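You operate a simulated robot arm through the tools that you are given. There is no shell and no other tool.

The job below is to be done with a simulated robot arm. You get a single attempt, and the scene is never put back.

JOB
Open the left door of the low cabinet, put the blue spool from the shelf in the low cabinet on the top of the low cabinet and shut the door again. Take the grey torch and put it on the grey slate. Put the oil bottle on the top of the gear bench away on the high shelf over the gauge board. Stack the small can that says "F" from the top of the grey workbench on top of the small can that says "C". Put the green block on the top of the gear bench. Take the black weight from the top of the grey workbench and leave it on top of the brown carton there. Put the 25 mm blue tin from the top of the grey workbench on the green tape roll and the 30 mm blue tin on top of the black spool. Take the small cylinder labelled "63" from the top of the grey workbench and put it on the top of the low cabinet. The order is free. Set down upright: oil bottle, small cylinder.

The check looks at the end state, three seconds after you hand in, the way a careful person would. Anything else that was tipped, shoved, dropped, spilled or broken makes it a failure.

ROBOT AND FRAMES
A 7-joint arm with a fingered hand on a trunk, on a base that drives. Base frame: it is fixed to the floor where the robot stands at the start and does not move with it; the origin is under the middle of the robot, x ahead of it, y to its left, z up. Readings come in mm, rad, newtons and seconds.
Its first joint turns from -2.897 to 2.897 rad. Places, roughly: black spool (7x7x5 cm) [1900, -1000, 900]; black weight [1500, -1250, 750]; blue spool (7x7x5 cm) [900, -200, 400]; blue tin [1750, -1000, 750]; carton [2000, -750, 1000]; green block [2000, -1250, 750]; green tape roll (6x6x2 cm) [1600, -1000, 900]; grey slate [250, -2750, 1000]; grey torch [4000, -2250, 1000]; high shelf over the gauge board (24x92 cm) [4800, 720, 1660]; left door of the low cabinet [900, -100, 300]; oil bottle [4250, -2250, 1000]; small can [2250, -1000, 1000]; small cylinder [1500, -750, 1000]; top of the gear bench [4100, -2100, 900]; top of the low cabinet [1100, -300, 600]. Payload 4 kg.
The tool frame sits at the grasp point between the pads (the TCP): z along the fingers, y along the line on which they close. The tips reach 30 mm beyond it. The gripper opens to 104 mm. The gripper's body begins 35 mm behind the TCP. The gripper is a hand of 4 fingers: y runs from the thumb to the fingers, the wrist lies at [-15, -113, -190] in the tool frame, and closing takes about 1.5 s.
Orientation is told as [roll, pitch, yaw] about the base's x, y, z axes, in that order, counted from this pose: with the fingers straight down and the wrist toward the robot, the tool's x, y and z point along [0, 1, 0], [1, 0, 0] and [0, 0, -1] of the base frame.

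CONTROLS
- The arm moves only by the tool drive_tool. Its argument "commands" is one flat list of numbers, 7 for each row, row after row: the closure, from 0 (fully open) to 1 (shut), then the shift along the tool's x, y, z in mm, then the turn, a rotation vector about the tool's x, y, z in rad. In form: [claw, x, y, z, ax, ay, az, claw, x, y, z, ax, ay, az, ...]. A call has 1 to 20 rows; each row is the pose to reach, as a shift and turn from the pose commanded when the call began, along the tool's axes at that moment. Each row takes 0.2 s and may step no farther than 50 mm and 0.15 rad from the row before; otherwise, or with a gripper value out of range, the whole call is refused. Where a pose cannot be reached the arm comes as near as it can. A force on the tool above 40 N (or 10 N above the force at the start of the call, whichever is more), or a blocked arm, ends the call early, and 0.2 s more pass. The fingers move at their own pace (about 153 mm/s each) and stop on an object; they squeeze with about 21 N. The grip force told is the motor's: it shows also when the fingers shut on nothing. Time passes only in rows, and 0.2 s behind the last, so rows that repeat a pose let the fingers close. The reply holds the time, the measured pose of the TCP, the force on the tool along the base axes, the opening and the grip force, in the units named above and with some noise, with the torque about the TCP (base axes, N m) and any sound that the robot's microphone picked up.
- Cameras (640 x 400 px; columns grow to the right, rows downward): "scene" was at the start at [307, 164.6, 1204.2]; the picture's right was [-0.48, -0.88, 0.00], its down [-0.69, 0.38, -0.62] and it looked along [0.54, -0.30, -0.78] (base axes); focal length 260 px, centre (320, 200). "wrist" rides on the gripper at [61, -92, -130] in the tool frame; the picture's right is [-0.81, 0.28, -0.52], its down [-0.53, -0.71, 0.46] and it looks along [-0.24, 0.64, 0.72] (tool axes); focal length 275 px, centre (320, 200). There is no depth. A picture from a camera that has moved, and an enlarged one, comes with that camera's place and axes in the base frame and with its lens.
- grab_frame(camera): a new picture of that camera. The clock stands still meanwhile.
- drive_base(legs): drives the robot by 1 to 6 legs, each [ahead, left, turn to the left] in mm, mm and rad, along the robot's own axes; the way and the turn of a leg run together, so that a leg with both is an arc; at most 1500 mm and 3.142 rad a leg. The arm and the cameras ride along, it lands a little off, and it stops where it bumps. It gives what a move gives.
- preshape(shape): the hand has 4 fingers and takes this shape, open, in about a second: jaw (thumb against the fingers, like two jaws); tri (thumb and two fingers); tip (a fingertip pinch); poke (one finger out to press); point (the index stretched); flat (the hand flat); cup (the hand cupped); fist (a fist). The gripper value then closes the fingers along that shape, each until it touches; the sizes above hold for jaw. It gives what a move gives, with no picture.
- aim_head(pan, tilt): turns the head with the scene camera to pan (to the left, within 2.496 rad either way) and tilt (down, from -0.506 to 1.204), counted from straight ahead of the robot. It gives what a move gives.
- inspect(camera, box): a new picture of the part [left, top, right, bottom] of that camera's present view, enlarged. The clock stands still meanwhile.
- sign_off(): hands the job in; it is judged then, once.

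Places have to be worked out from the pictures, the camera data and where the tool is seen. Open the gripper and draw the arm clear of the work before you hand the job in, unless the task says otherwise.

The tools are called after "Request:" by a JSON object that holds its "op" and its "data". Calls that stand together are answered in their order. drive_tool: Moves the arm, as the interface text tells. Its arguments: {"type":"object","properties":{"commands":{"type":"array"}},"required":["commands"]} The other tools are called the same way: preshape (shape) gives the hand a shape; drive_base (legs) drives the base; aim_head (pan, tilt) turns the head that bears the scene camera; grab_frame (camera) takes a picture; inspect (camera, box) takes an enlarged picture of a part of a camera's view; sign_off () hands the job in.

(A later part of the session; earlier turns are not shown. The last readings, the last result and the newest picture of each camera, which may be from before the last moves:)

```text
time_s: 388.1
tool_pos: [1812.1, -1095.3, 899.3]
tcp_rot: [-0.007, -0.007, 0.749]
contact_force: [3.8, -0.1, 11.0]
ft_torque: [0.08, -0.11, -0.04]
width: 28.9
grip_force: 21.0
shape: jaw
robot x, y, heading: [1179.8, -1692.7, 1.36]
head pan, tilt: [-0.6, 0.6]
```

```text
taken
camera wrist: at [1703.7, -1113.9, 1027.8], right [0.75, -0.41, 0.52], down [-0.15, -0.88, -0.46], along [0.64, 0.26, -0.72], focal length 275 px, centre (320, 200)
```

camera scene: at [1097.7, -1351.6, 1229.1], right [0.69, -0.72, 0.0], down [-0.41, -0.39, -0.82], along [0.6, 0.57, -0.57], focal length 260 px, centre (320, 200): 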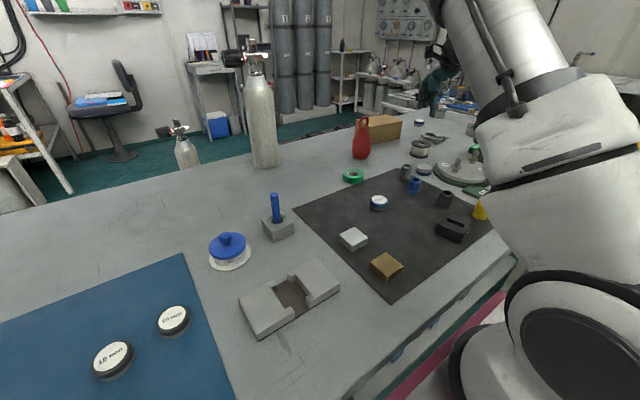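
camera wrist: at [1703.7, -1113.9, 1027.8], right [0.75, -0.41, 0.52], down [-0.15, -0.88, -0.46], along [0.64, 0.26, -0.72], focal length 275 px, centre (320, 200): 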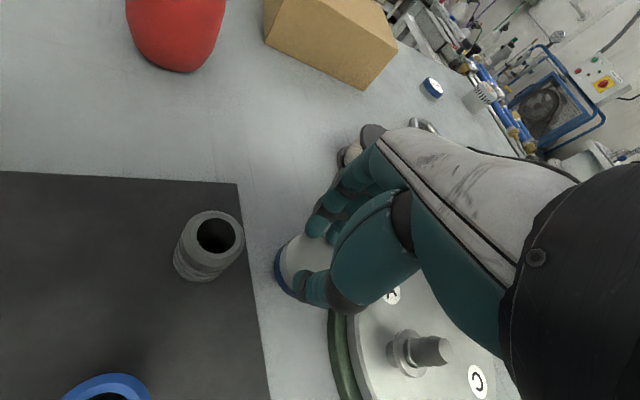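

Gripped. I lift it and carry it back over the spool.

Request:
{"op": "drive_tool", "data": {"commands": [1, 0, 0, -10, 0, 0, 0, 1, 0, 0, -40, 0, 0, 0, 1, 0, 0, -85, 0, 0, 0, 1, 0, 0, -130, 0, 0, 0, 1, -4, 38, -135, 0, 0, 0, 1, -8, 76, -135, 0, 0, 0, 1, -15, 110, -135, 0, 0, 0, 1, -25, 131, -120, 0, 0, 0, 1, -25, 131, -85, 0, 0, 0, 1, -25, 131, -68, 0, 0, 0, 1, -25, 131, -68, 0, 0, 0]}}

Request:
{"op": "inspect", "data": {"camera": "wrist", "box": [200, 190, 380, 340]}}

Request:
{"op": "inspect", "data": {"camera": "scene", "box": [380, 110, 460, 180]}}

```text
time_s: 390.4
tool_pos: [1925.0, -1025.3, 966.2]
tcp_rot: [-0.007, -0.004, 0.751]
contact_force: [0.0, 0.9, -0.7]
ft_torque: [-0.01, 0.01, -0.02]
width: 27.7
grip_force: 21.1
shape: jaw
robot x, y, heading: [1178.1, -1692.4, 1.36]
head pan, tilt: [-0.6, 0.6]
```

```text
2.67 times, centred on (290, 265) of wrist
camera zoom: at [1815.5, -1042.9, 1095.6], right [0.75, -0.4, 0.52], down [-0.16, -0.88, -0.46], along [0.64, 0.26, -0.72], focal length 734 px, centre (400, 27)
```

zoom: 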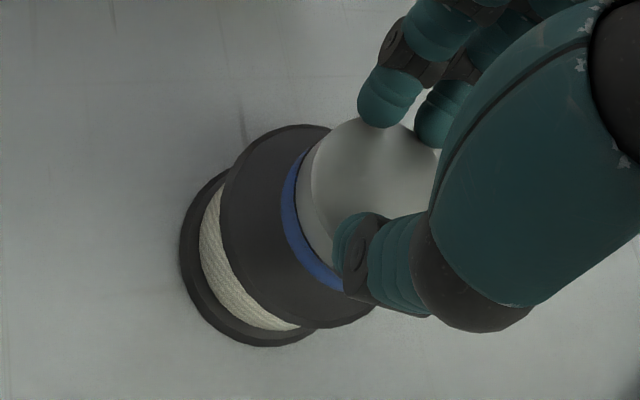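

```text
5.71 times, centred on (420, 145) of scene
camera zoom: at [1097.8, -1351.6, 1229.1], right [0.69, -0.72, 0.0], down [-0.41, -0.39, -0.82], along [0.6, 0.57, -0.57], focal length 1484 px, centre (-251, 514)
```

zoom: 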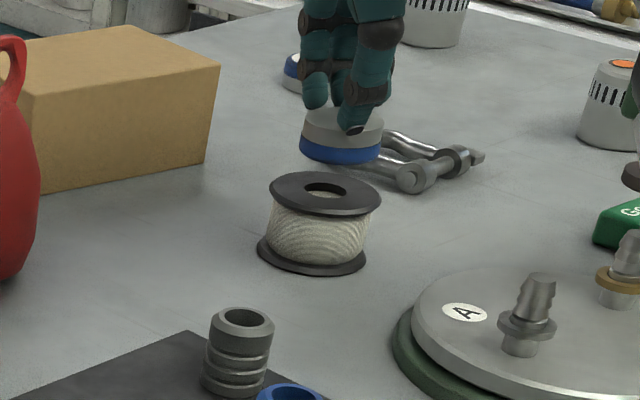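

Nearly centred (about 4 mm off). I correct and lower to contact in small steps.

Request:
{"op": "drive_tool", "data": {"commands": [1, 2, -3.5, 8, 0, 0, 0, 1, 2, -3.5, 16, 0, 0, 0, 1, 2, -3.5, 19, 0, 0, 0, 1, 2, -3.5, 21, 0, 0, 0, 1, 2, -3.5, 21, 0, 0, 0]}}

Request:
{"op": "inspect", "data": {"camera": "scene", "box": [380, 110, 460, 180]}}

Request:
{"op": "inspect", "data": {"camera": "wrist", "box": [200, 190, 380, 340]}}

```text
time_s: 391.6
tool_pos: [1920.3, -1027.2, 947.3]
tcp_rot: [-0.008, -0.007, 0.75]
contact_force: [0.5, 0.2, -0.4]
ft_torque: [0.0, -0.03, 0.0]
width: 27.2
grip_force: 20.5
shape: jaw
robot x, y, heading: [1177.8, -1689.9, 1.357]
head pan, tilt: [-0.6, 0.6]
```

```text
5.71 times, centred on (420, 145) of scene
camera zoom: at [1097.8, -1351.6, 1229.1], right [0.69, -0.72, 0.0], down [-0.41, -0.39, -0.82], along [0.6, 0.57, -0.57], focal length 1484 px, centre (-251, 514)
```

zoom: 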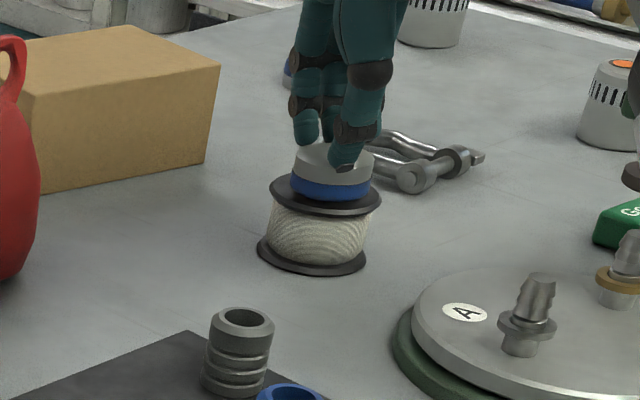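

```text
2.67 times, centred on (290, 265) of wrist
camera zoom: at [1811.3, -1043.9, 1075.2], right [0.75, -0.4, 0.52], down [-0.16, -0.88, -0.46], along [0.64, 0.26, -0.72], focal length 734 px, centre (400, 27)
```

zoom: 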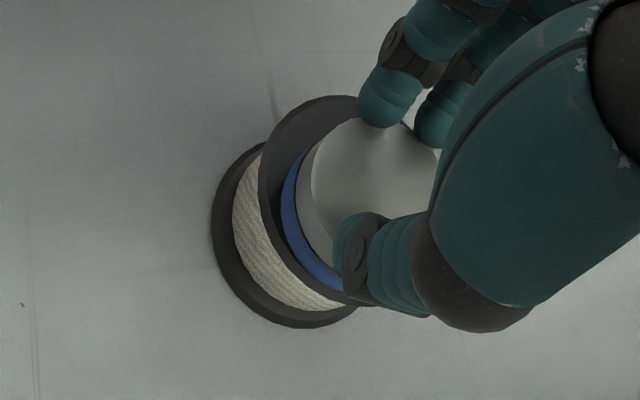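

Well centred on the flange. I lower the last millimetres.

Request:
{"op": "drive_tool", "data": {"commands": [1, 0, 0, 1.5, 0, 0, 0, 1, 0, 0, 3, 0, 0, 0, 1, 0, 0, 4, 0, 0, 0, 1, 0, 0, 4, 0, 0, 0]}}

```text
time_s: 392.6
tool_pos: [1920.8, -1025.6, 943.2]
tcp_rot: [-0.006, -0.006, 0.75]
contact_force: [-1.1, 0.1, -0.1]
ft_torque: [0.0, -0.01, 0.01]
width: 27.6
grip_force: 20.8
shape: jaw
robot x, y, heading: [1177.3, -1691.5, 1.362]
head pan, tilt: [-0.6, 0.6]
```

Request:
{"op": "drive_tool", "data": {"commands": [1, 0, 0, 1, 0, 0, 0, 1, 0, 0, 2, 0, 0, 0, 1, 0, 0, 2, 0, 0, 0]}}

Request:
{"op": "inspect", "data": {"camera": "scene", "box": [380, 110, 460, 180]}}

```text
time_s: 393.4
tool_pos: [1920.5, -1026.8, 942.8]
tcp_rot: [-0.006, -0.007, 0.749]
contact_force: [2.2, 0.8, 11.1]
ft_torque: [0.19, -0.18, 0.02]
width: 27.7
grip_force: 20.3
shape: jaw
robot x, y, heading: [1181.8, -1686.6, 1.366]
head pan, tilt: [-0.6, 0.6]
```

```text
5.71 times, centred on (420, 145) of scene
camera zoom: at [1097.5, -1351.8, 1229.1], right [0.69, -0.72, 0.0], down [-0.41, -0.39, -0.83], along [0.6, 0.57, -0.56], focal length 1484 px, centre (-251, 514)
```

zoom: 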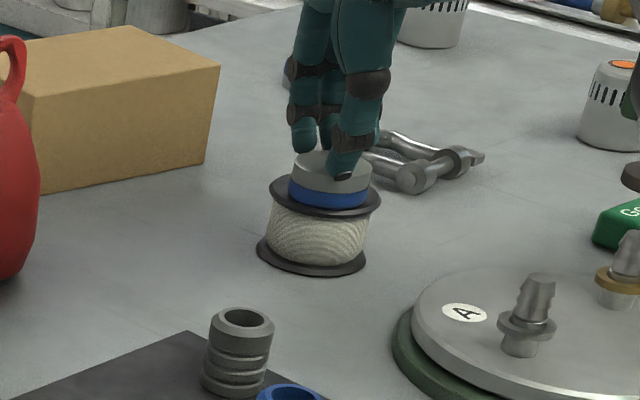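

Contact at 11 N. This time I open very slowly, about 1 mm per row, watching the tin.

Request:
{"op": "drive_tool", "data": {"commands": [0.76, 0, 0, -0.5, 0, 0, 0, 0.74, 0, 0, -1, 0, 0, 0, 0.73, 0, 0, -1, 0, 0, 0, 0.72, 0, 0, -1.2, 0, 0, 0, 0.71, 0, 0, -1.2, 0, 0, 0, 0.7, 0, 0, -1.4, 0, 0, 0, 0.69, 0, 0, -1.4, 0, 0, 0, 0.68, 0, 0, -1.6, 0, 0, 0, 0.67, 0, 0, -1.6, 0, 0, 0, 0.66, 0, 0, -1.8, 0, 0, 0, 0.65, 0, 0, -2, 0, 0, 0]}}

Request:
{"op": "inspect", "data": {"camera": "scene", "box": [380, 110, 460, 180]}}

Request:
{"op": "inspect", "data": {"camera": "wrist", "box": [200, 190, 380, 340]}}

```text
time_s: 395.9
tool_pos: [1921.0, -1026.6, 942.6]
tcp_rot: [-0.006, -0.006, 0.749]
contact_force: [0.8, 0.7, 0.2]
ft_torque: [-0.02, 0.0, 0.0]
width: 35.9
grip_force: 0.1
shape: jaw
robot x, y, heading: [1179.9, -1687.2, 1.364]
head pan, tilt: [-0.6, 0.6]
```

```text
5.71 times, centred on (420, 145) of scene
camera zoom: at [1097.8, -1351.6, 1229.1], right [0.69, -0.72, 0.0], down [-0.41, -0.39, -0.82], along [0.6, 0.57, -0.57], focal length 1484 px, centre (-251, 514)
```

zoom: 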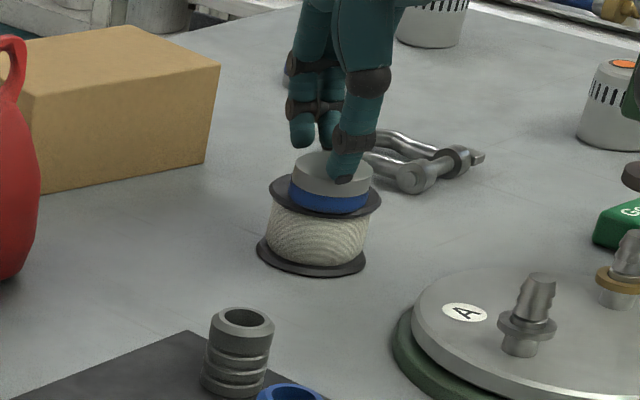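

```text
2.67 times, centred on (290, 265) of wrist
camera zoom: at [1811.5, -1043.7, 1070.9], right [0.75, -0.4, 0.52], down [-0.15, -0.88, -0.46], along [0.64, 0.26, -0.72], focal length 734 px, centre (400, 27)
```

zoom: 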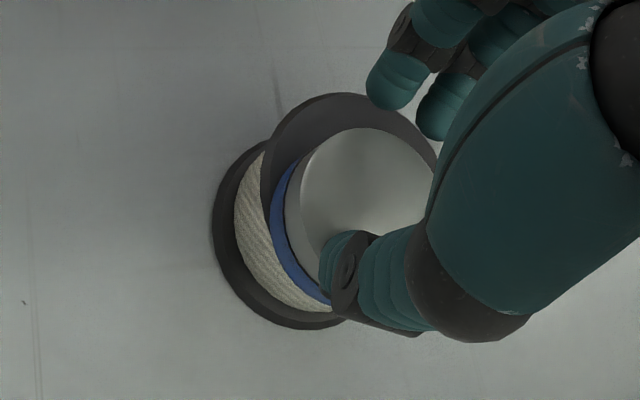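

The tin has stayed on the flange, the fingers are loose. I rise slowly at this opening.

Request:
{"op": "drive_tool", "data": {"commands": [0.65, 0, 0, -2, 0, 0, 0, 0.65, 0, 0, -4, 0, 0, 0, 0.65, 0, 0, -7, 0, 0, 0, 0.65, 0, 0, -10, 0, 0, 0, 0.65, 0, 0, -15, 0, 0, 0, 0.65, 0, 0, -15, 0, 0, 0]}}

Request:
{"op": "inspect", "data": {"camera": "scene", "box": [380, 110, 460, 180]}}

Request:
{"op": "inspect", "data": {"camera": "wrist", "box": [200, 190, 380, 340]}}

```text
time_s: 397.2
tool_pos: [1920.7, -1027.2, 958.1]
tcp_rot: [-0.008, -0.006, 0.75]
contact_force: [-0.5, 0.4, 0.5]
ft_torque: [-0.01, 0.01, 0.01]
width: 35.9
grip_force: 0.0
shape: jaw
robot x, y, heading: [1179.6, -1691.5, 1.361]
head pan, tilt: [-0.6, 0.6]
```

```text
5.71 times, centred on (420, 145) of scene
camera zoom: at [1097.8, -1351.6, 1229.1], right [0.69, -0.72, 0.0], down [-0.41, -0.39, -0.82], along [0.6, 0.57, -0.57], focal length 1484 px, centre (-251, 514)
```

zoom: 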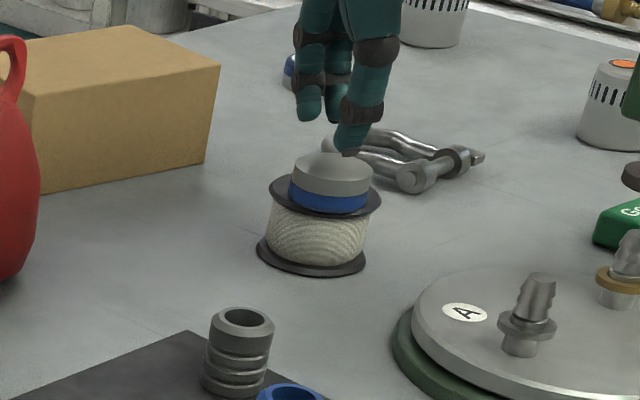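

```text
2.67 times, centred on (290, 265) of wrist
camera zoom: at [1811.2, -1044.2, 1087.3], right [0.75, -0.4, 0.52], down [-0.15, -0.88, -0.46], along [0.64, 0.26, -0.72], focal length 734 px, centre (400, 27)
```

zoom: 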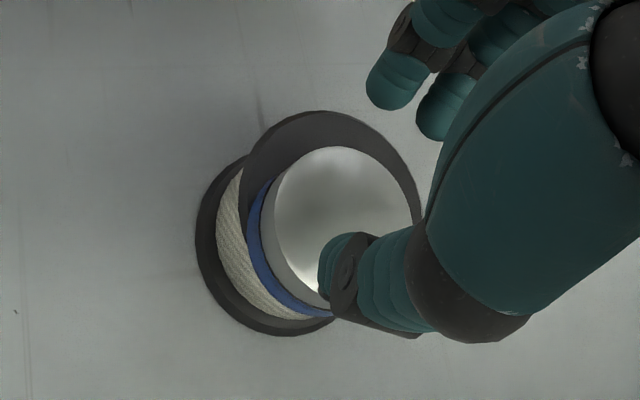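

The tin rests on the spool's top flange, well supported. I rise clear and shift the base 350 mm right for the weight, carton and 25 mm tin.

Request:
{"op": "drive_tool", "data": {"commands": [0.5, 0, 0, -30, 0, 0, 0, 0.3, 0, 0, -70, 0, 0, 0, 0, 0, 0, -115, 0, 0, 0, 0, 0, 0, -160, 0, 0, 0, 0, 0, -40, -190, 0, 0, -0.06, 0, 0, -85, -190, 0, 0, -0.12, 0, 0, -130, -190, 0, 0, -0.18, 0, 0, -175, -190, 0, 0, -0.24, 0, 0, -215, -190, 0, 0, -0.3, 0, 0, -215, -190, 0, 0, -0.3]}}

Request:
{"op": "drive_base", "data": {"legs": [[0, -350, 0]]}}

Request:
{"op": "aim_head", "data": {"pan": -0.3, "tilt": 0.65}}

Request:
{"op": "grab_frame", "data": {"camera": "scene"}}

Request:
{"op": "grab_frame", "data": {"camera": "wrist"}}

```text
time_s: 399.4
tool_pos: [1761.0, -1171.9, 1148.9]
tcp_rot: [-0.009, -0.003, 1.051]
contact_force: [0.2, 0.7, -0.8]
ft_torque: [-0.01, 0.02, -0.03]
width: 104.0
grip_force: 0.0
shape: jaw
robot x, y, heading: [1181.9, -1689.4, 1.362]
head pan, tilt: [-0.6, 0.6]
```

```text
time_s: 401.7
tool_pos: [2099.2, -1243.7, 1149.3]
tcp_rot: [-0.009, -0.003, 1.049]
contact_force: [0.8, -0.1, 0.1]
ft_torque: [0.0, 0.05, -0.01]
width: 103.9
grip_force: 0.1
shape: jaw
robot x, y, heading: [1517.6, -1762.4, 1.364]
head pan, tilt: [-0.6, 0.6]
```

```text
time_s: 402.5
tool_pos: [2100.2, -1243.7, 1147.9]
tcp_rot: [-0.008, -0.003, 1.051]
contact_force: [-0.6, 0.8, -0.7]
ft_torque: [-0.02, -0.01, 0.01]
width: 103.9
grip_force: 0.0
shape: jaw
robot x, y, heading: [1522.3, -1765.0, 1.364]
head pan, tilt: [-0.3, 0.649]
```

```text
taken
camera scene: at [1415.2, -1408.8, 1224.8], right [0.87, -0.49, 0.0], down [-0.3, -0.53, -0.8], along [0.39, 0.7, -0.6], focal length 260 px, centre (320, 200)
```

scene: 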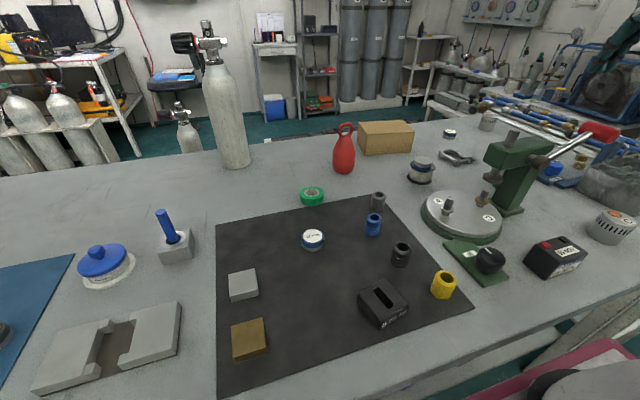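

```text
taken
camera wrist: at [2000.3, -1292.8, 1277.1], right [0.84, -0.16, 0.52], down [0.11, -0.88, -0.45], along [0.54, 0.44, -0.72], focal length 275 px, centre (320, 200)
```

wrist: 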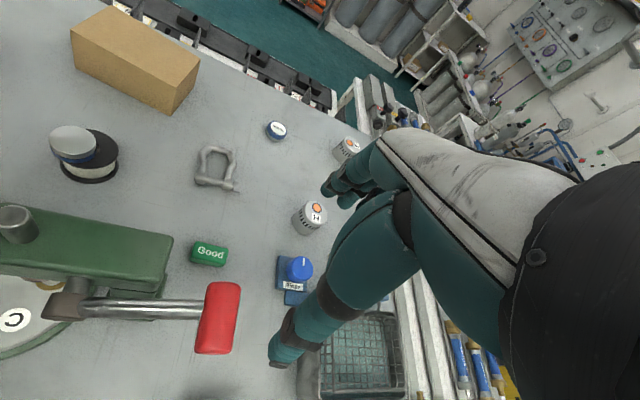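

The tin sits on the spool. I zoom the wrist view to read the can labels.

Request:
{"op": "inspect", "data": {"camera": "wrist", "box": [270, 110, 390, 250]}}

Request:
{"op": "inspect", "data": {"camera": "scene", "box": [560, 190, 640, 260]}}

Request:
{"op": "inspect", "data": {"camera": "scene", "box": [340, 250, 470, 350]}}

```text
2.86 times, centred on (330, 180) of wrist
camera zoom: at [2000.3, -1292.8, 1277.1], right [0.84, -0.16, 0.52], down [0.11, -0.88, -0.45], along [0.54, 0.44, -0.72], focal length 786 px, centre (291, 257)
```

zoom: 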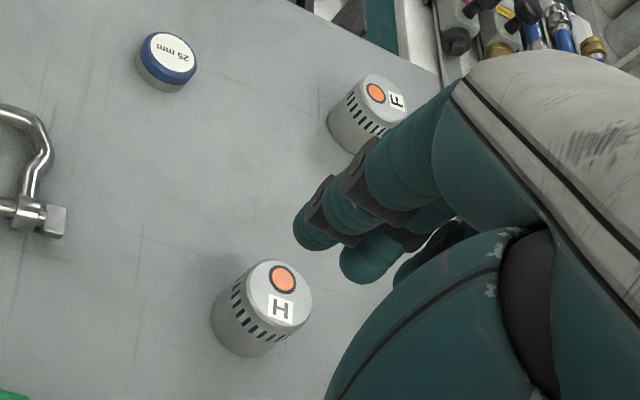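

```text
5.71 times, centred on (600, 225) of scene
camera zoom: at [1415.2, -1408.8, 1224.8], right [0.87, -0.49, 0.0], down [-0.3, -0.53, -0.8], along [0.39, 0.7, -0.6], focal length 1484 px, centre (-1280, 57)
```

zoom: 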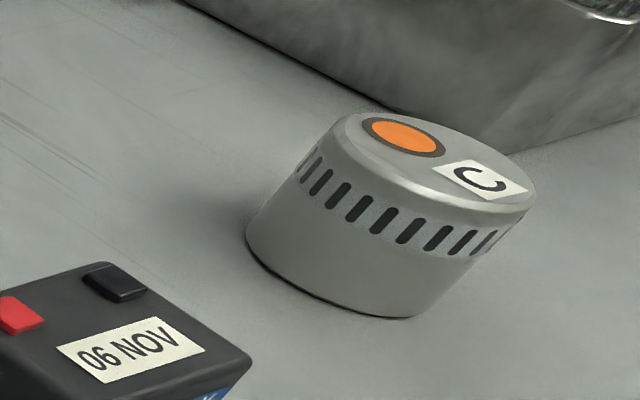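

```text
4.00 times, centred on (405, 300) of scene
camera zoom: at [1415.2, -1408.8, 1224.8], right [0.87, -0.49, 0.0], down [-0.3, -0.53, -0.8], along [0.39, 0.7, -0.6], focal length 1039 px, centre (-20, -200)
```

zoom: 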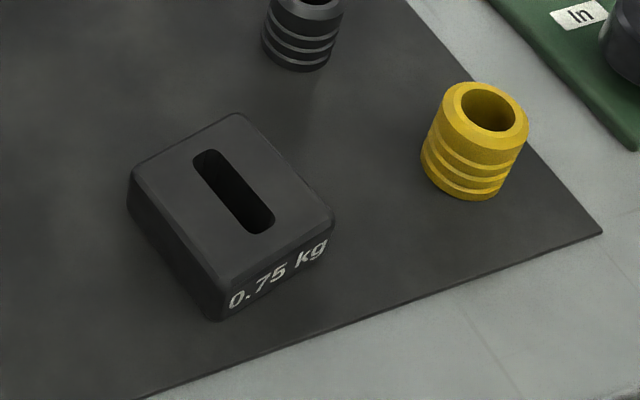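

Labels confirmed: F is the far can, H the middle one, C the near one; the black weight is the 0.75 kg block at about (1593, -1269), roughly 53 x 49 mm. I shift the base 200 mm left so the weight is straight ahead of the arm.

Request:
{"op": "drive_base", "data": {"legs": [[0, 200, 0.007]]}}

Request:
{"op": "grab_frame", "data": {"camera": "scene"}}

```text
time_s: 404.1
tool_pos: [1899.5, -1200.4, 1148.3]
tcp_rot: [-0.009, -0.003, 1.055]
contact_force: [-0.5, -1.1, 0.7]
ft_torque: [-0.01, 0.01, 0.01]
width: 104.1
grip_force: 0.0
shape: jaw
robot x, y, heading: [1320.0, -1718.7, 1.363]
head pan, tilt: [-0.3, 0.649]
```

```text
taken
camera scene: at [1215.6, -1367.9, 1224.8], right [0.88, -0.48, 0.0], down [-0.29, -0.53, -0.8], along [0.38, 0.7, -0.6], focal length 260 px, centre (320, 200)
```

scene: 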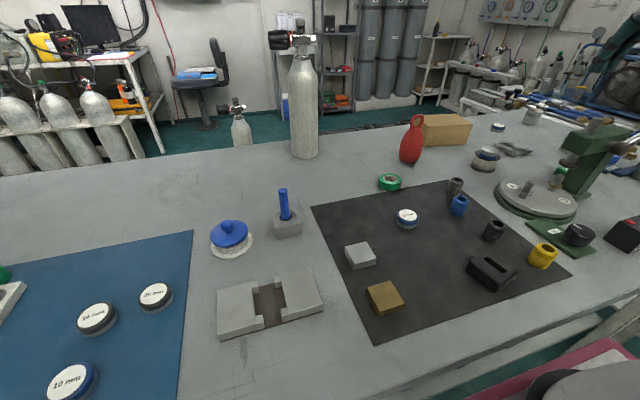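

I bring the hand over the weight, turned to close front-to-back along its sides.

Request:
{"op": "drive_tool", "data": {"commands": [0, 29, -27, 0, 0, 0, -0.068, 0, 59, -53, 0, 0, 0, -0.136, 0, 88, -80, 0, 0, 0, -0.204, 0, 118, -107, 0, 0, 0, -0.272, 0, 147, -133, 0, 0, 0, -0.34, 0, 176, -160, 0, 0, 0, -0.408, 0, 206, -187, 0, 0, 0, -0.476, 0, 235, -213, 0, 0, 0, -0.545, 0, 235, -213, 40, 0, 0, -0.545, 0, 235, -213, 80, 0, 0, -0.545, 0, 235, -213, 80, 0, 0, -0.545]}}

Request:
{"op": "grab_frame", "data": {"camera": "wrist"}}

Request:
{"op": "grab_frame", "data": {"camera": "scene"}}

```text
time_s: 406.5
tool_pos: [1611.5, -1256.7, 1094.0]
tcp_rot: [-0.008, 0.001, 1.6]
contact_force: [-0.1, -0.1, -0.3]
ft_torque: [0.0, 0.03, 0.01]
width: 103.9
grip_force: 0.1
shape: jaw
out of reach, approached as far as the arm can: row 8, 9, 10, 11
robot x, y, heading: [1317.6, -1721.7, 1.368]
head pan, tilt: [-0.3, 0.649]
```

```text
taken
camera wrist: at [1551.9, -1349.9, 1223.8], right [0.8, 0.3, 0.52], down [0.56, -0.7, -0.45], along [0.23, 0.65, -0.72], focal length 275 px, centre (320, 200)
```

wrist: 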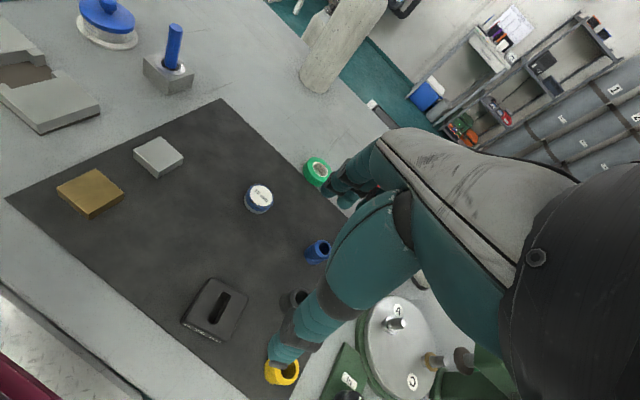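

```text
taken
camera scene: at [1215.6, -1367.9, 1224.8], right [0.88, -0.48, 0.0], down [-0.29, -0.53, -0.8], along [0.38, 0.7, -0.6], focal length 260 px, centre (320, 200)
```

scene: 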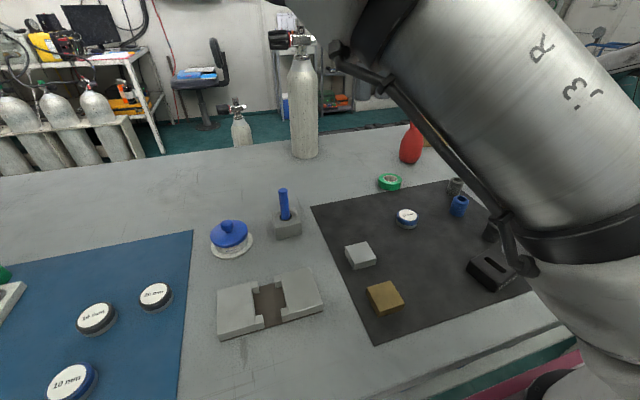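

The weight at (1596, -1271) is too close to the arm. I back the base 130 mm for the pick.

Request:
{"op": "drive_base", "data": {"legs": [[-130, 0, 0]]}}

Request:
{"op": "grab_frame", "data": {"camera": "wrist"}}

```text
time_s: 407.8
tool_pos: [1585.3, -1383.4, 1095.8]
tcp_rot: [-0.007, 0.003, 1.599]
contact_force: [-0.4, -0.4, -0.4]
ft_torque: [-0.02, 0.03, 0.0]
width: 104.2
grip_force: 0.2
shape: jaw
robot x, y, heading: [1297.0, -1845.1, 1.362]
head pan, tilt: [-0.3, 0.649]
```

```text
taken
camera wrist: at [1526.0, -1476.8, 1224.1], right [0.8, 0.3, 0.52], down [0.56, -0.7, -0.45], along [0.23, 0.65, -0.72], focal length 275 px, centre (320, 200)
```

wrist: 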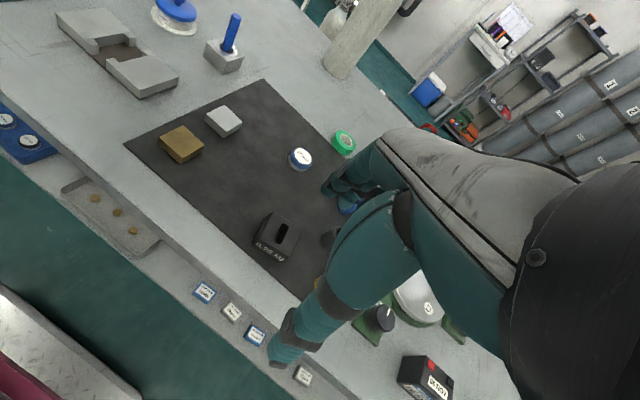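

I move over the weight and come down close.

Request:
{"op": "drive_tool", "data": {"commands": [0.25, -5, 40, 0, 0, 0, 0, 0.25, -10, 80, 20, 0, 0, 0, 0.25, -14, 112, 50, 0, 0, 0, 0.25, -14, 112, 90, 0, 0, 0, 0.25, -14, 112, 130, 0, 0, 0, 0.25, -14, 112, 130, 0, 0, 0]}}

Request:
{"op": "grab_frame", "data": {"camera": "wrist"}}

```text
time_s: 409.2
tool_pos: [1604.4, -1264.4, 966.4]
tcp_rot: [-0.006, 0.005, 1.6]
contact_force: [0.8, 0.2, 0.1]
ft_torque: [-0.01, 0.02, 0.02]
width: 78.2
grip_force: 0.0
shape: jaw
out of reach, approached as far as the arm can: row 5, 6
robot x, y, heading: [1295.2, -1845.2, 1.366]
head pan, tilt: [-0.3, 0.649]
```

```text
taken
camera wrist: at [1545.6, -1357.2, 1096.2], right [0.8, 0.3, 0.52], down [0.56, -0.7, -0.45], along [0.23, 0.65, -0.73], focal length 275 px, centre (320, 200)
```

wrist: 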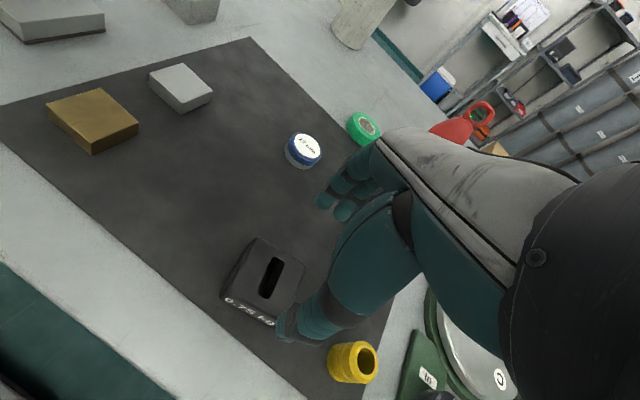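

Still near the inner limit. I back the base another 100 mm, then finish the approach.

Request:
{"op": "drive_base", "data": {"legs": [[-100, 0, 0]]}}

Request:
{"op": "drive_tool", "data": {"commands": [0.25, 2, 35, 0, 0, 0, 0, 0.25, 2, 70, 0, 0, 0, 0, 0.25, 2, 93, 0, 0, 0, 0, 0.25, 2, 93, 0, 0, 0, 0]}}

Request:
{"op": "grab_frame", "data": {"camera": "wrist"}}

```text
time_s: 410.3
tool_pos: [1585.1, -1361.7, 967.4]
tcp_rot: [-0.008, 0.005, 1.599]
contact_force: [0.3, 0.1, 0.0]
ft_torque: [0.01, -0.01, 0.0]
width: 78.2
grip_force: 0.0
shape: jaw
robot x, y, heading: [1273.0, -1945.5, 1.365]
head pan, tilt: [-0.3, 0.649]
```

```text
time_s: 411.3
tool_pos: [1580.7, -1269.2, 966.1]
tcp_rot: [-0.006, 0.005, 1.602]
contact_force: [1.2, 0.2, 0.2]
ft_torque: [0.06, 0.0, 0.05]
width: 78.2
grip_force: 0.2
shape: jaw
robot x, y, heading: [1273.1, -1945.2, 1.364]
head pan, tilt: [-0.3, 0.649]
```

```text
taken
camera wrist: at [1520.8, -1362.5, 1095.1], right [0.8, 0.3, 0.52], down [0.56, -0.7, -0.45], along [0.23, 0.65, -0.73], focal length 275 px, centre (320, 200)
```

wrist: 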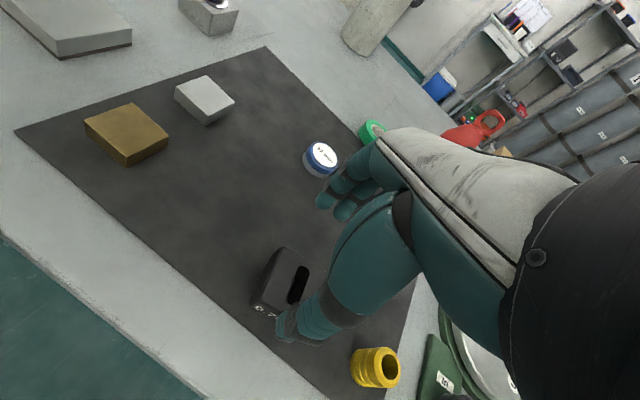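

The weight is 14 mm off along x. I correct, descend and grip.

Request:
{"op": "drive_tool", "data": {"commands": [0.25, -14, 0, 0, 0, 0, 0, 0.25, -14, 0, 35, 0, 0, 0, 0.25, -14, 0, 55, 0, 0, 0, 0.25, -14, 0, 55, 0, 0, 0]}}

Request:
{"op": "grab_frame", "data": {"camera": "wrist"}}

Request:
{"op": "inspect", "data": {"camera": "scene", "box": [420, 120, 640, 290]}}

```text
time_s: 412.3
tool_pos: [1593.4, -1270.1, 912.7]
tcp_rot: [-0.008, 0.005, 1.602]
contact_force: [-0.4, 0.2, 0.6]
ft_torque: [0.02, 0.0, -0.01]
width: 78.2
grip_force: 0.1
shape: jaw
robot x, y, heading: [1272.3, -1943.3, 1.368]
head pan, tilt: [-0.3, 0.649]
```

```text
taken
camera wrist: at [1533.8, -1362.6, 1040.9], right [0.8, 0.3, 0.52], down [0.56, -0.7, -0.45], along [0.23, 0.65, -0.73], focal length 275 px, centre (320, 200)
```

wrist: 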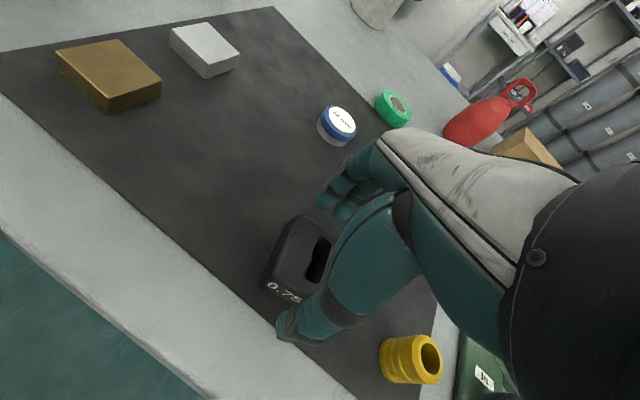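

```text
2.35 times, centred on (530, 205) of scene
camera zoom: at [1169.6, -1592.2, 1224.8], right [0.87, -0.48, 0.0], down [-0.29, -0.53, -0.8], along [0.39, 0.7, -0.6], focal length 611 px, centre (-174, 188)
```

zoom: 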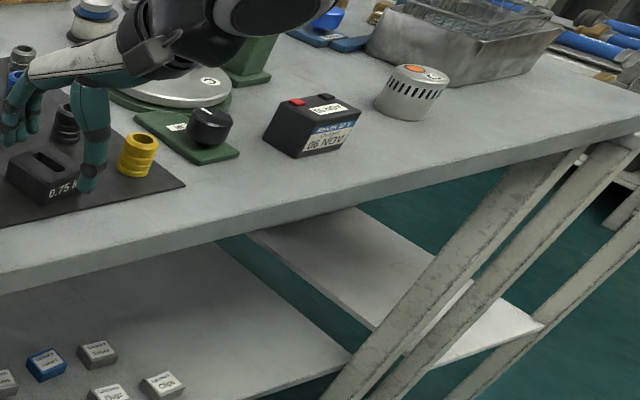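

Thumb and fingers straddle the weight. I go down 20 mm and close.

Request:
{"op": "drive_tool", "data": {"commands": [0.25, -3, -3, 10, 0, 0, 0, 0.25, -3, -3, 19, 0, 0, 0, 0.25, -3, -3, 19, 0, 0, 0, 0.45, -3, -3, 19, 0, 0, 0, 0.7, -3, -3, 18, 0, 0, 0, 1, -3, -3, 17, 0, 0, 0, 1, -3, -3, 17, 0, 0, 0, 1, -3, -3, 17, 0, 0, 0]}}

Request:
{"op": "drive_tool", "data": {"commands": [1, 0, 0, -8, 0, 0, 0, 1, 0, 0, -20, 0, 0, 0, 1, 0, 0, -35, 0, 0, 0, 1, 0, 0, -35, 0, 0, 0]}}

Request:
{"op": "grab_frame", "data": {"camera": "wrist"}}

Request:
{"op": "inspect", "data": {"camera": "scene", "box": [380, 120, 540, 240]}}

```text
time_s: 414.1
tool_pos: [1597.6, -1272.2, 894.5]
tcp_rot: [-0.008, 0.005, 1.601]
contact_force: [-0.1, 0.3, -0.2]
ft_torque: [-0.03, 0.05, 0.02]
width: 50.5
grip_force: 20.6
shape: jaw
robot x, y, heading: [1271.7, -1944.3, 1.368]
head pan, tilt: [-0.3, 0.649]
```

```text
time_s: 415.1
tool_pos: [1597.5, -1272.0, 928.5]
tcp_rot: [-0.007, 0.007, 1.6]
contact_force: [-0.2, 0.5, -7.5]
ft_torque: [-0.01, 0.01, 0.01]
width: 50.5
grip_force: 20.4
shape: jaw
robot x, y, heading: [1276.4, -1943.9, 1.368]
head pan, tilt: [-0.3, 0.649]
```

```text
taken
camera wrist: at [1538.1, -1365.0, 1059.1], right [0.8, 0.3, 0.52], down [0.56, -0.7, -0.45], along [0.23, 0.65, -0.73], focal length 275 px, centre (320, 200)
```

wrist: 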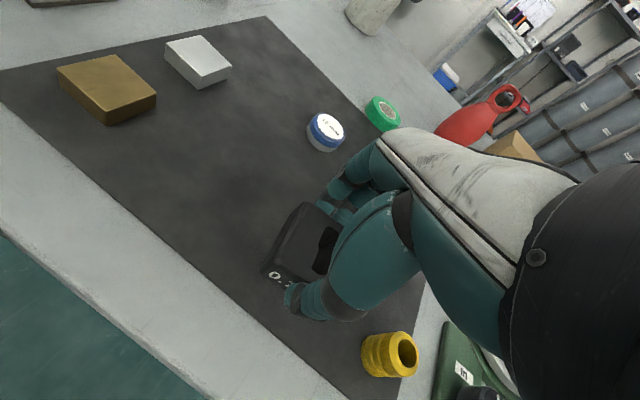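

```text
3.33 times, centred on (460, 180) of scene
camera zoom: at [1169.6, -1592.0, 1224.7], right [0.87, -0.48, 0.0], down [-0.29, -0.53, -0.8], along [0.39, 0.7, -0.6], focal length 866 px, centre (-147, 267)
```

zoom: 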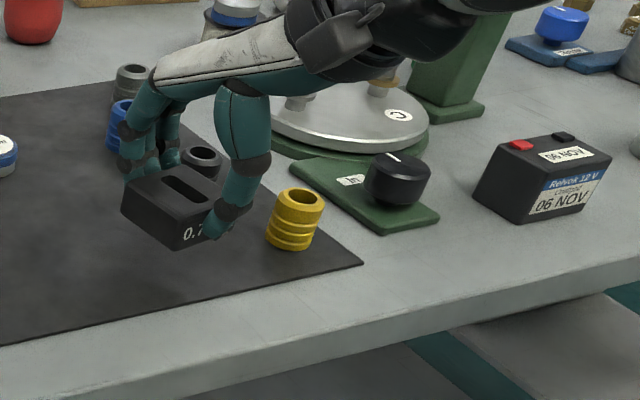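

The weight hangs firmly (7.5 N). I lift it high, drive back toward the bench and look at the carton.

Request:
{"op": "drive_tool", "data": {"commands": [1, 0, 0, -40, 0, 0, 0, 1, 0, 0, -80, 0, 0, 0, 1, 0, 0, -120, 0, 0, 0, 1, 0, 0, -160, 0, 0, 0, 1, 0, 0, -200, 0, 0, 0, 1, 0, 0, -225, 0, 0, 0, 1, 0, 0, -225, 0, 0, 0]}}

Request:
{"op": "drive_base", "data": {"legs": [[225, 0, 0], [0, -60, 0]]}}

Request:
{"op": "grab_frame", "data": {"camera": "scene"}}

Request:
{"op": "grab_frame", "data": {"camera": "wrist"}}

```text
time_s: 416.7
tool_pos: [1595.9, -1271.2, 1154.5]
tcp_rot: [-0.008, 0.004, 1.599]
contact_force: [0.3, 0.6, -7.9]
ft_torque: [-0.04, 0.02, 0.02]
width: 50.3
grip_force: 21.2
shape: jaw
robot x, y, heading: [1271.2, -1942.4, 1.36]
head pan, tilt: [-0.3, 0.649]
```

```text
time_s: 419.0
tool_pos: [1702.2, -1060.4, 1154.5]
tcp_rot: [-0.007, 0.005, 1.596]
contact_force: [0.0, -0.1, -7.2]
ft_torque: [-0.02, 0.02, -0.01]
width: 50.5
grip_force: 21.1
shape: jaw
robot x, y, heading: [1383.6, -1734.5, 1.361]
head pan, tilt: [-0.3, 0.649]
```

```text
taken
camera scene: at [1276.2, -1381.4, 1224.7], right [0.87, -0.49, 0.0], down [-0.29, -0.53, -0.8], along [0.39, 0.7, -0.6], focal length 260 px, centre (320, 200)
```

scene: 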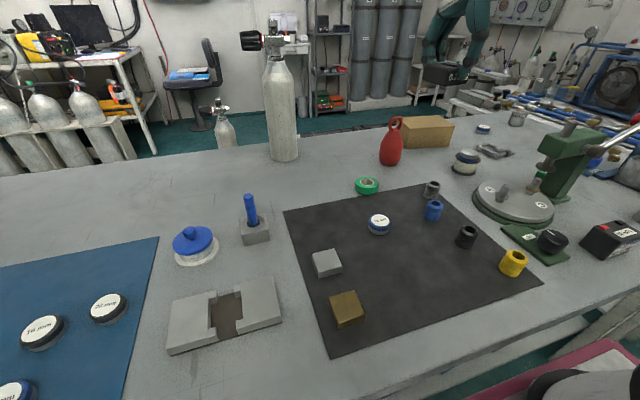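

```text
taken
camera wrist: at [1643.3, -1154.1, 1283.7], right [0.8, 0.3, 0.52], down [0.56, -0.7, -0.45], along [0.23, 0.65, -0.73], focal length 275 px, centre (320, 200)
```

wrist: 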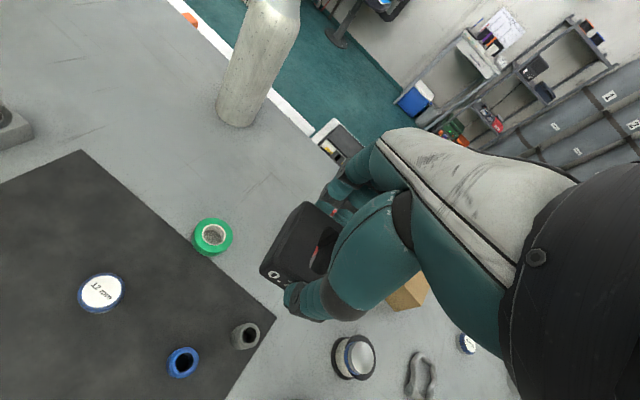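

I carry the weight over the carton.

Request:
{"op": "drive_tool", "data": {"commands": [1, -29, 25, 0, 0, 0, 0.05, 1, -59, 49, 0, 0, 0, 0.1, 1, -88, 74, 0, 0, 0, 0.15, 1, -117, 98, 0, 0, 0, 0.2, 1, -146, 123, 0, 0, 0, 0.25, 1, -176, 148, 0, 0, 0, 0.3, 1, -205, 172, 0, 0, 0, 0.35, 1, -234, 197, 0, 0, 0, 0.4, 1, -263, 221, 0, 0, 0, 0.43, 1, -263, 221, 30, 0, 0, 0.43, 1, -263, 221, 30, 0, 0, 0.43]}}

Request:
{"op": "grab_frame", "data": {"camera": "wrist"}}

Request:
{"op": "grab_frame", "data": {"camera": "scene"}}

```text
time_s: 421.4
tool_pos: [1957.9, -834.5, 1123.9]
tcp_rot: [-0.011, 0.002, 1.169]
contact_force: [-0.4, 0.2, -7.3]
ft_torque: [-0.04, -0.05, 0.01]
width: 50.2
grip_force: 21.3
shape: jaw
robot x, y, heading: [1378.2, -1734.8, 1.36]
head pan, tilt: [-0.3, 0.649]
```

```text
taken
camera wrist: at [1865.9, -894.3, 1253.8], right [0.85, -0.06, 0.52], down [0.21, -0.87, -0.45], along [0.48, 0.49, -0.72], focal length 275 px, centre (320, 200)
```

wrist: 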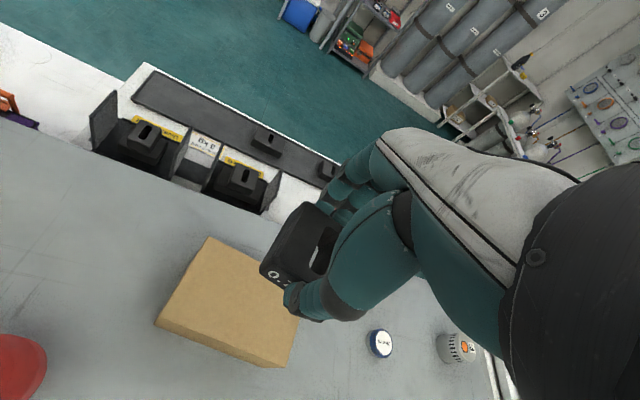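

```text
taken
camera scene: at [1276.3, -1381.3, 1224.7], right [0.87, -0.49, 0.0], down [-0.29, -0.53, -0.8], along [0.39, 0.7, -0.6], focal length 260 px, centre (320, 200)
```

scene: 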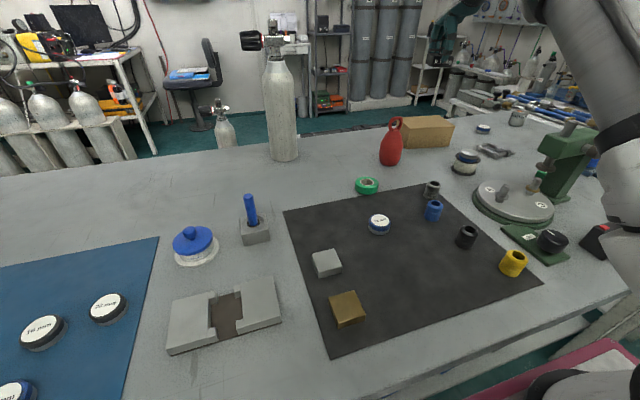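

The carton's top centre is at (1972, -826). I shift 14 mm and lower to just above it.

Request:
{"op": "drive_tool", "data": {"commands": [1, -9, 13, 20, 0, 0, 0, 1, -9, 13, 60, 0, 0, 0, 1, -9, 13, 100, 0, 0, 0, 1, -9, 13, 130, 0, 0, 0, 1, -9, 13, 148, 0, 0, 0, 1, -9, 13, 148, 0, 0, 0]}}

Request:
{"op": "grab_frame", "data": {"camera": "wrist"}}

Request:
{"op": "inspect", "data": {"camera": "scene", "box": [360, 80, 500, 180]}}

```text
time_s: 422.8
tool_pos: [1973.7, -827.0, 976.5]
tcp_rot: [-0.008, 0.001, 1.167]
contact_force: [-0.4, 0.2, -6.6]
ft_torque: [-0.03, 0.02, -0.02]
width: 50.4
grip_force: 20.9
shape: jaw
robot x, y, heading: [1381.2, -1733.9, 1.366]
head pan, tilt: [-0.3, 0.649]
```

```text
taken
camera wrist: at [1881.7, -885.7, 1106.4], right [0.85, -0.06, 0.52], down [0.21, -0.87, -0.45], along [0.48, 0.49, -0.72], focal length 275 px, centre (320, 200)
```

wrist: 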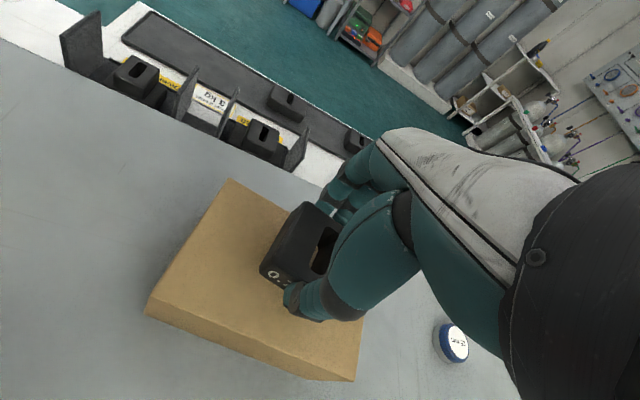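

```text
4.00 times, centred on (430, 130) of scene
camera zoom: at [1276.3, -1381.3, 1224.7], right [0.87, -0.49, 0.0], down [-0.29, -0.53, -0.8], along [0.39, 0.7, -0.6], focal length 1039 px, centre (-120, 480)
```

zoom: 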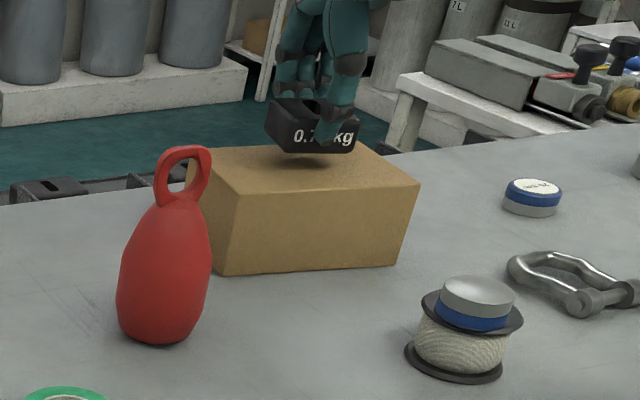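

The weight is a little above the carton's top. I lower in small steps to contact.

Request:
{"op": "drive_tool", "data": {"commands": [1, 0, -4, 4, 0, 0, 0, 1, 0, -4, 8, 0, 0, 0, 1, 0, -4, 12, 0, 0, 0, 1, 0, -4, 12, 0, 0, 0]}}

Request:
{"op": "inspect", "data": {"camera": "scene", "box": [360, 80, 500, 180]}}

```text
time_s: 423.8
tool_pos: [1972.4, -828.7, 964.9]
tcp_rot: [-0.008, 0.002, 1.168]
contact_force: [-0.6, 0.8, -8.2]
ft_torque: [0.01, 0.02, 0.0]
width: 50.1
grip_force: 21.4
shape: jaw
robot x, y, heading: [1378.1, -1735.7, 1.363]
head pan, tilt: [-0.3, 0.649]
```

```text
4.00 times, centred on (430, 130) of scene
camera zoom: at [1276.3, -1381.3, 1224.7], right [0.87, -0.49, 0.0], down [-0.29, -0.53, -0.8], along [0.39, 0.7, -0.6], focal length 1039 px, centre (-120, 480)
```

zoom: 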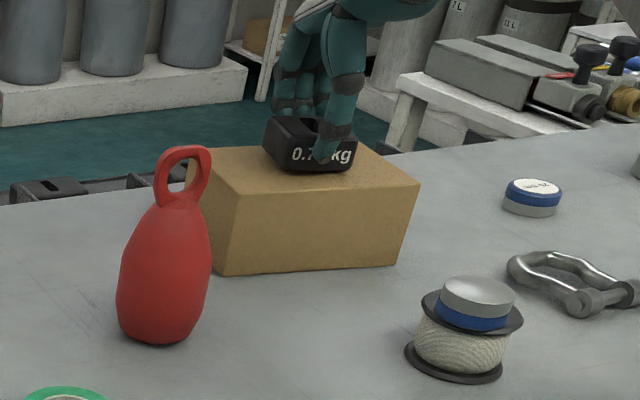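

Request:
{"op": "drive_tool", "data": {"commands": [1, 0, 0, 3, 0, 0, 0, 1, 0, 0, 6, 0, 0, 0, 1, 0, 0, 9, 0, 0, 0, 1, 0, 0, 9, 0, 0, 0]}}

Request:
{"op": "inspect", "data": {"camera": "scene", "box": [360, 80, 500, 180]}}

```text
time_s: 424.8
tool_pos: [1973.1, -829.3, 960.6]
tcp_rot: [-0.009, -0.002, 1.17]
contact_force: [0.1, 2.0, 21.3]
ft_torque: [-0.03, -0.05, 0.01]
width: 51.2
grip_force: 21.1
shape: jaw
robot x, y, heading: [1380.3, -1734.1, 1.363]
head pan, tilt: [-0.3, 0.649]
```

```text
4.00 times, centred on (430, 130) of scene
camera zoom: at [1275.6, -1382.2, 1225.0], right [0.87, -0.49, 0.0], down [-0.29, -0.53, -0.8], along [0.39, 0.7, -0.6], focal length 1039 px, centre (-120, 480)
```

zoom: 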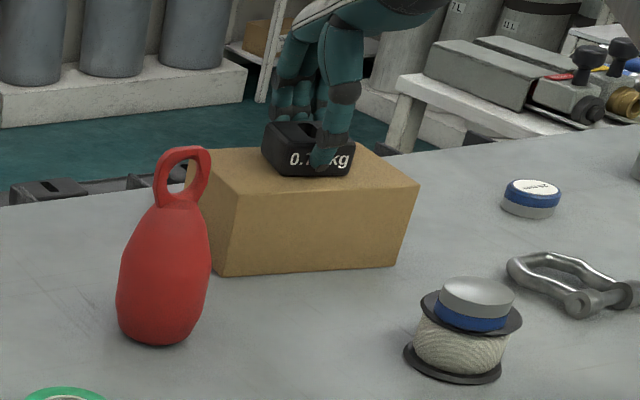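

Resting on the carton. I open slowly and rise.

Request:
{"op": "drive_tool", "data": {"commands": [0.56, 0, 0, -1, 0, 0, 0, 0.52, 0, 0, -2, 0, 0, 0, 0.5, 0, 0, -2.5, 0, 0, 0, 0.48, 0, 0, -3, 0, 0, 0, 0.46, 0, 0, -3.5, 0, 0, 0, 0.43, 0, 0, -4, 0, 0, 0, 0.4, 0, 0, -5, 0, 0, 0, 0.36, 0, 0, -6, 0, 0, 0, 0.3, 0, 0, -7, 0, 0, 0, 0.25, 0, 0, -10, 0, 0, 0, 0.25, 0, 0, -25, 0, 0, 0, 0.25, 0, 0, -50, 0, 0, 0, 0.2, 0, 0, -90, 0, 0, 0, 0.2, 0, 0, -130, 0, 0, 0, 0.2, 0, 0, -170, 0, 0, 0, 0.2, 0, 0, -170, 0, 0, 0]}}

Request:
{"op": "inspect", "data": {"camera": "scene", "box": [360, 80, 500, 180]}}

Request:
{"op": "grab_frame", "data": {"camera": "wrist"}}

```text
time_s: 428.2
tool_pos: [1972.2, -828.3, 1126.3]
tcp_rot: [-0.008, 0.001, 1.167]
contact_force: [0.0, 0.2, -0.2]
ft_torque: [0.0, -0.02, -0.02]
width: 83.0
grip_force: 0.2
shape: jaw
robot x, y, heading: [1381.1, -1732.4, 1.362]
head pan, tilt: [-0.3, 0.649]
```

```text
4.00 times, centred on (430, 130) of scene
camera zoom: at [1276.1, -1381.5, 1224.8], right [0.87, -0.49, 0.0], down [-0.29, -0.53, -0.8], along [0.39, 0.7, -0.6], focal length 1039 px, centre (-120, 480)
```

zoom: 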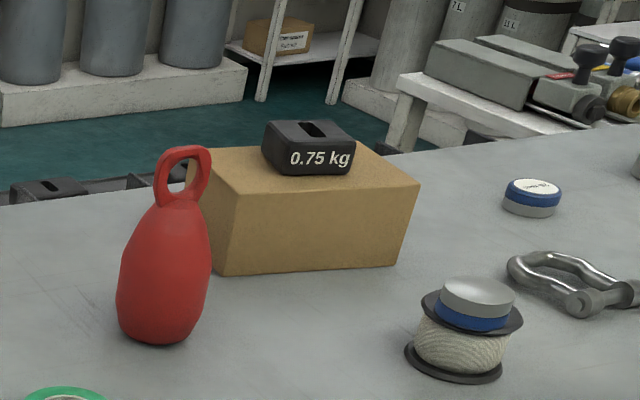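

```text
taken
camera wrist: at [1878.9, -888.2, 1255.7], right [0.85, -0.06, 0.52], down [0.21, -0.87, -0.45], along [0.48, 0.49, -0.72], focal length 275 px, centre (320, 200)
```

wrist: 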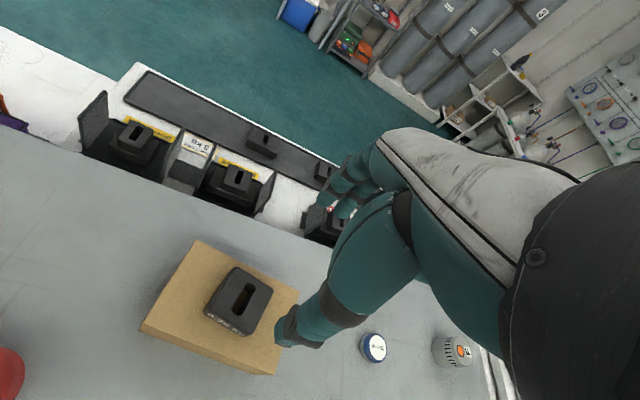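

The weight is on the carton. The 25 mm tin is near (2219, -886); I shift the base 250 mm right, which brings the hand above it.

Request:
{"op": "drive_base", "data": {"legs": [[0, -250, 0.003]]}}

Request:
{"op": "grab_frame", "data": {"camera": "wrist"}}

Request:
{"op": "grab_frame", "data": {"camera": "scene"}}

```text
time_s: 430.0
tool_pos: [2215.1, -879.2, 1126.2]
tcp_rot: [-0.009, 0.003, 1.17]
contact_force: [0.9, 0.0, -0.2]
ft_torque: [-0.01, 0.01, 0.01]
width: 83.0
grip_force: 0.0
shape: jaw
robot x, y, heading: [1626.0, -1785.5, 1.37]
head pan, tilt: [-0.3, 0.649]
```

```text
taken
camera wrist: at [2122.3, -939.0, 1255.3], right [0.85, -0.06, 0.52], down [0.21, -0.87, -0.45], along [0.48, 0.49, -0.72], focal length 275 px, centre (320, 200)
```

wrist: 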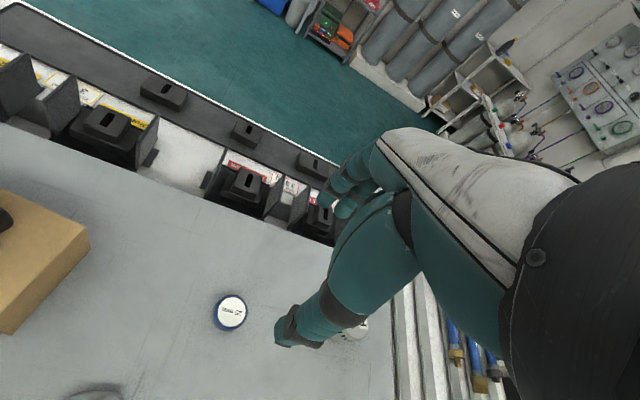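

```text
taken
camera scene: at [1519.9, -1432.9, 1224.8], right [0.87, -0.49, 0.0], down [-0.29, -0.53, -0.8], along [0.39, 0.7, -0.6], focal length 260 px, centre (320, 200)
```

scene: 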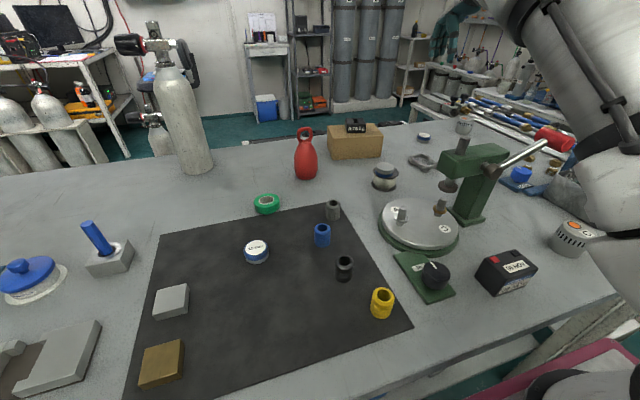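

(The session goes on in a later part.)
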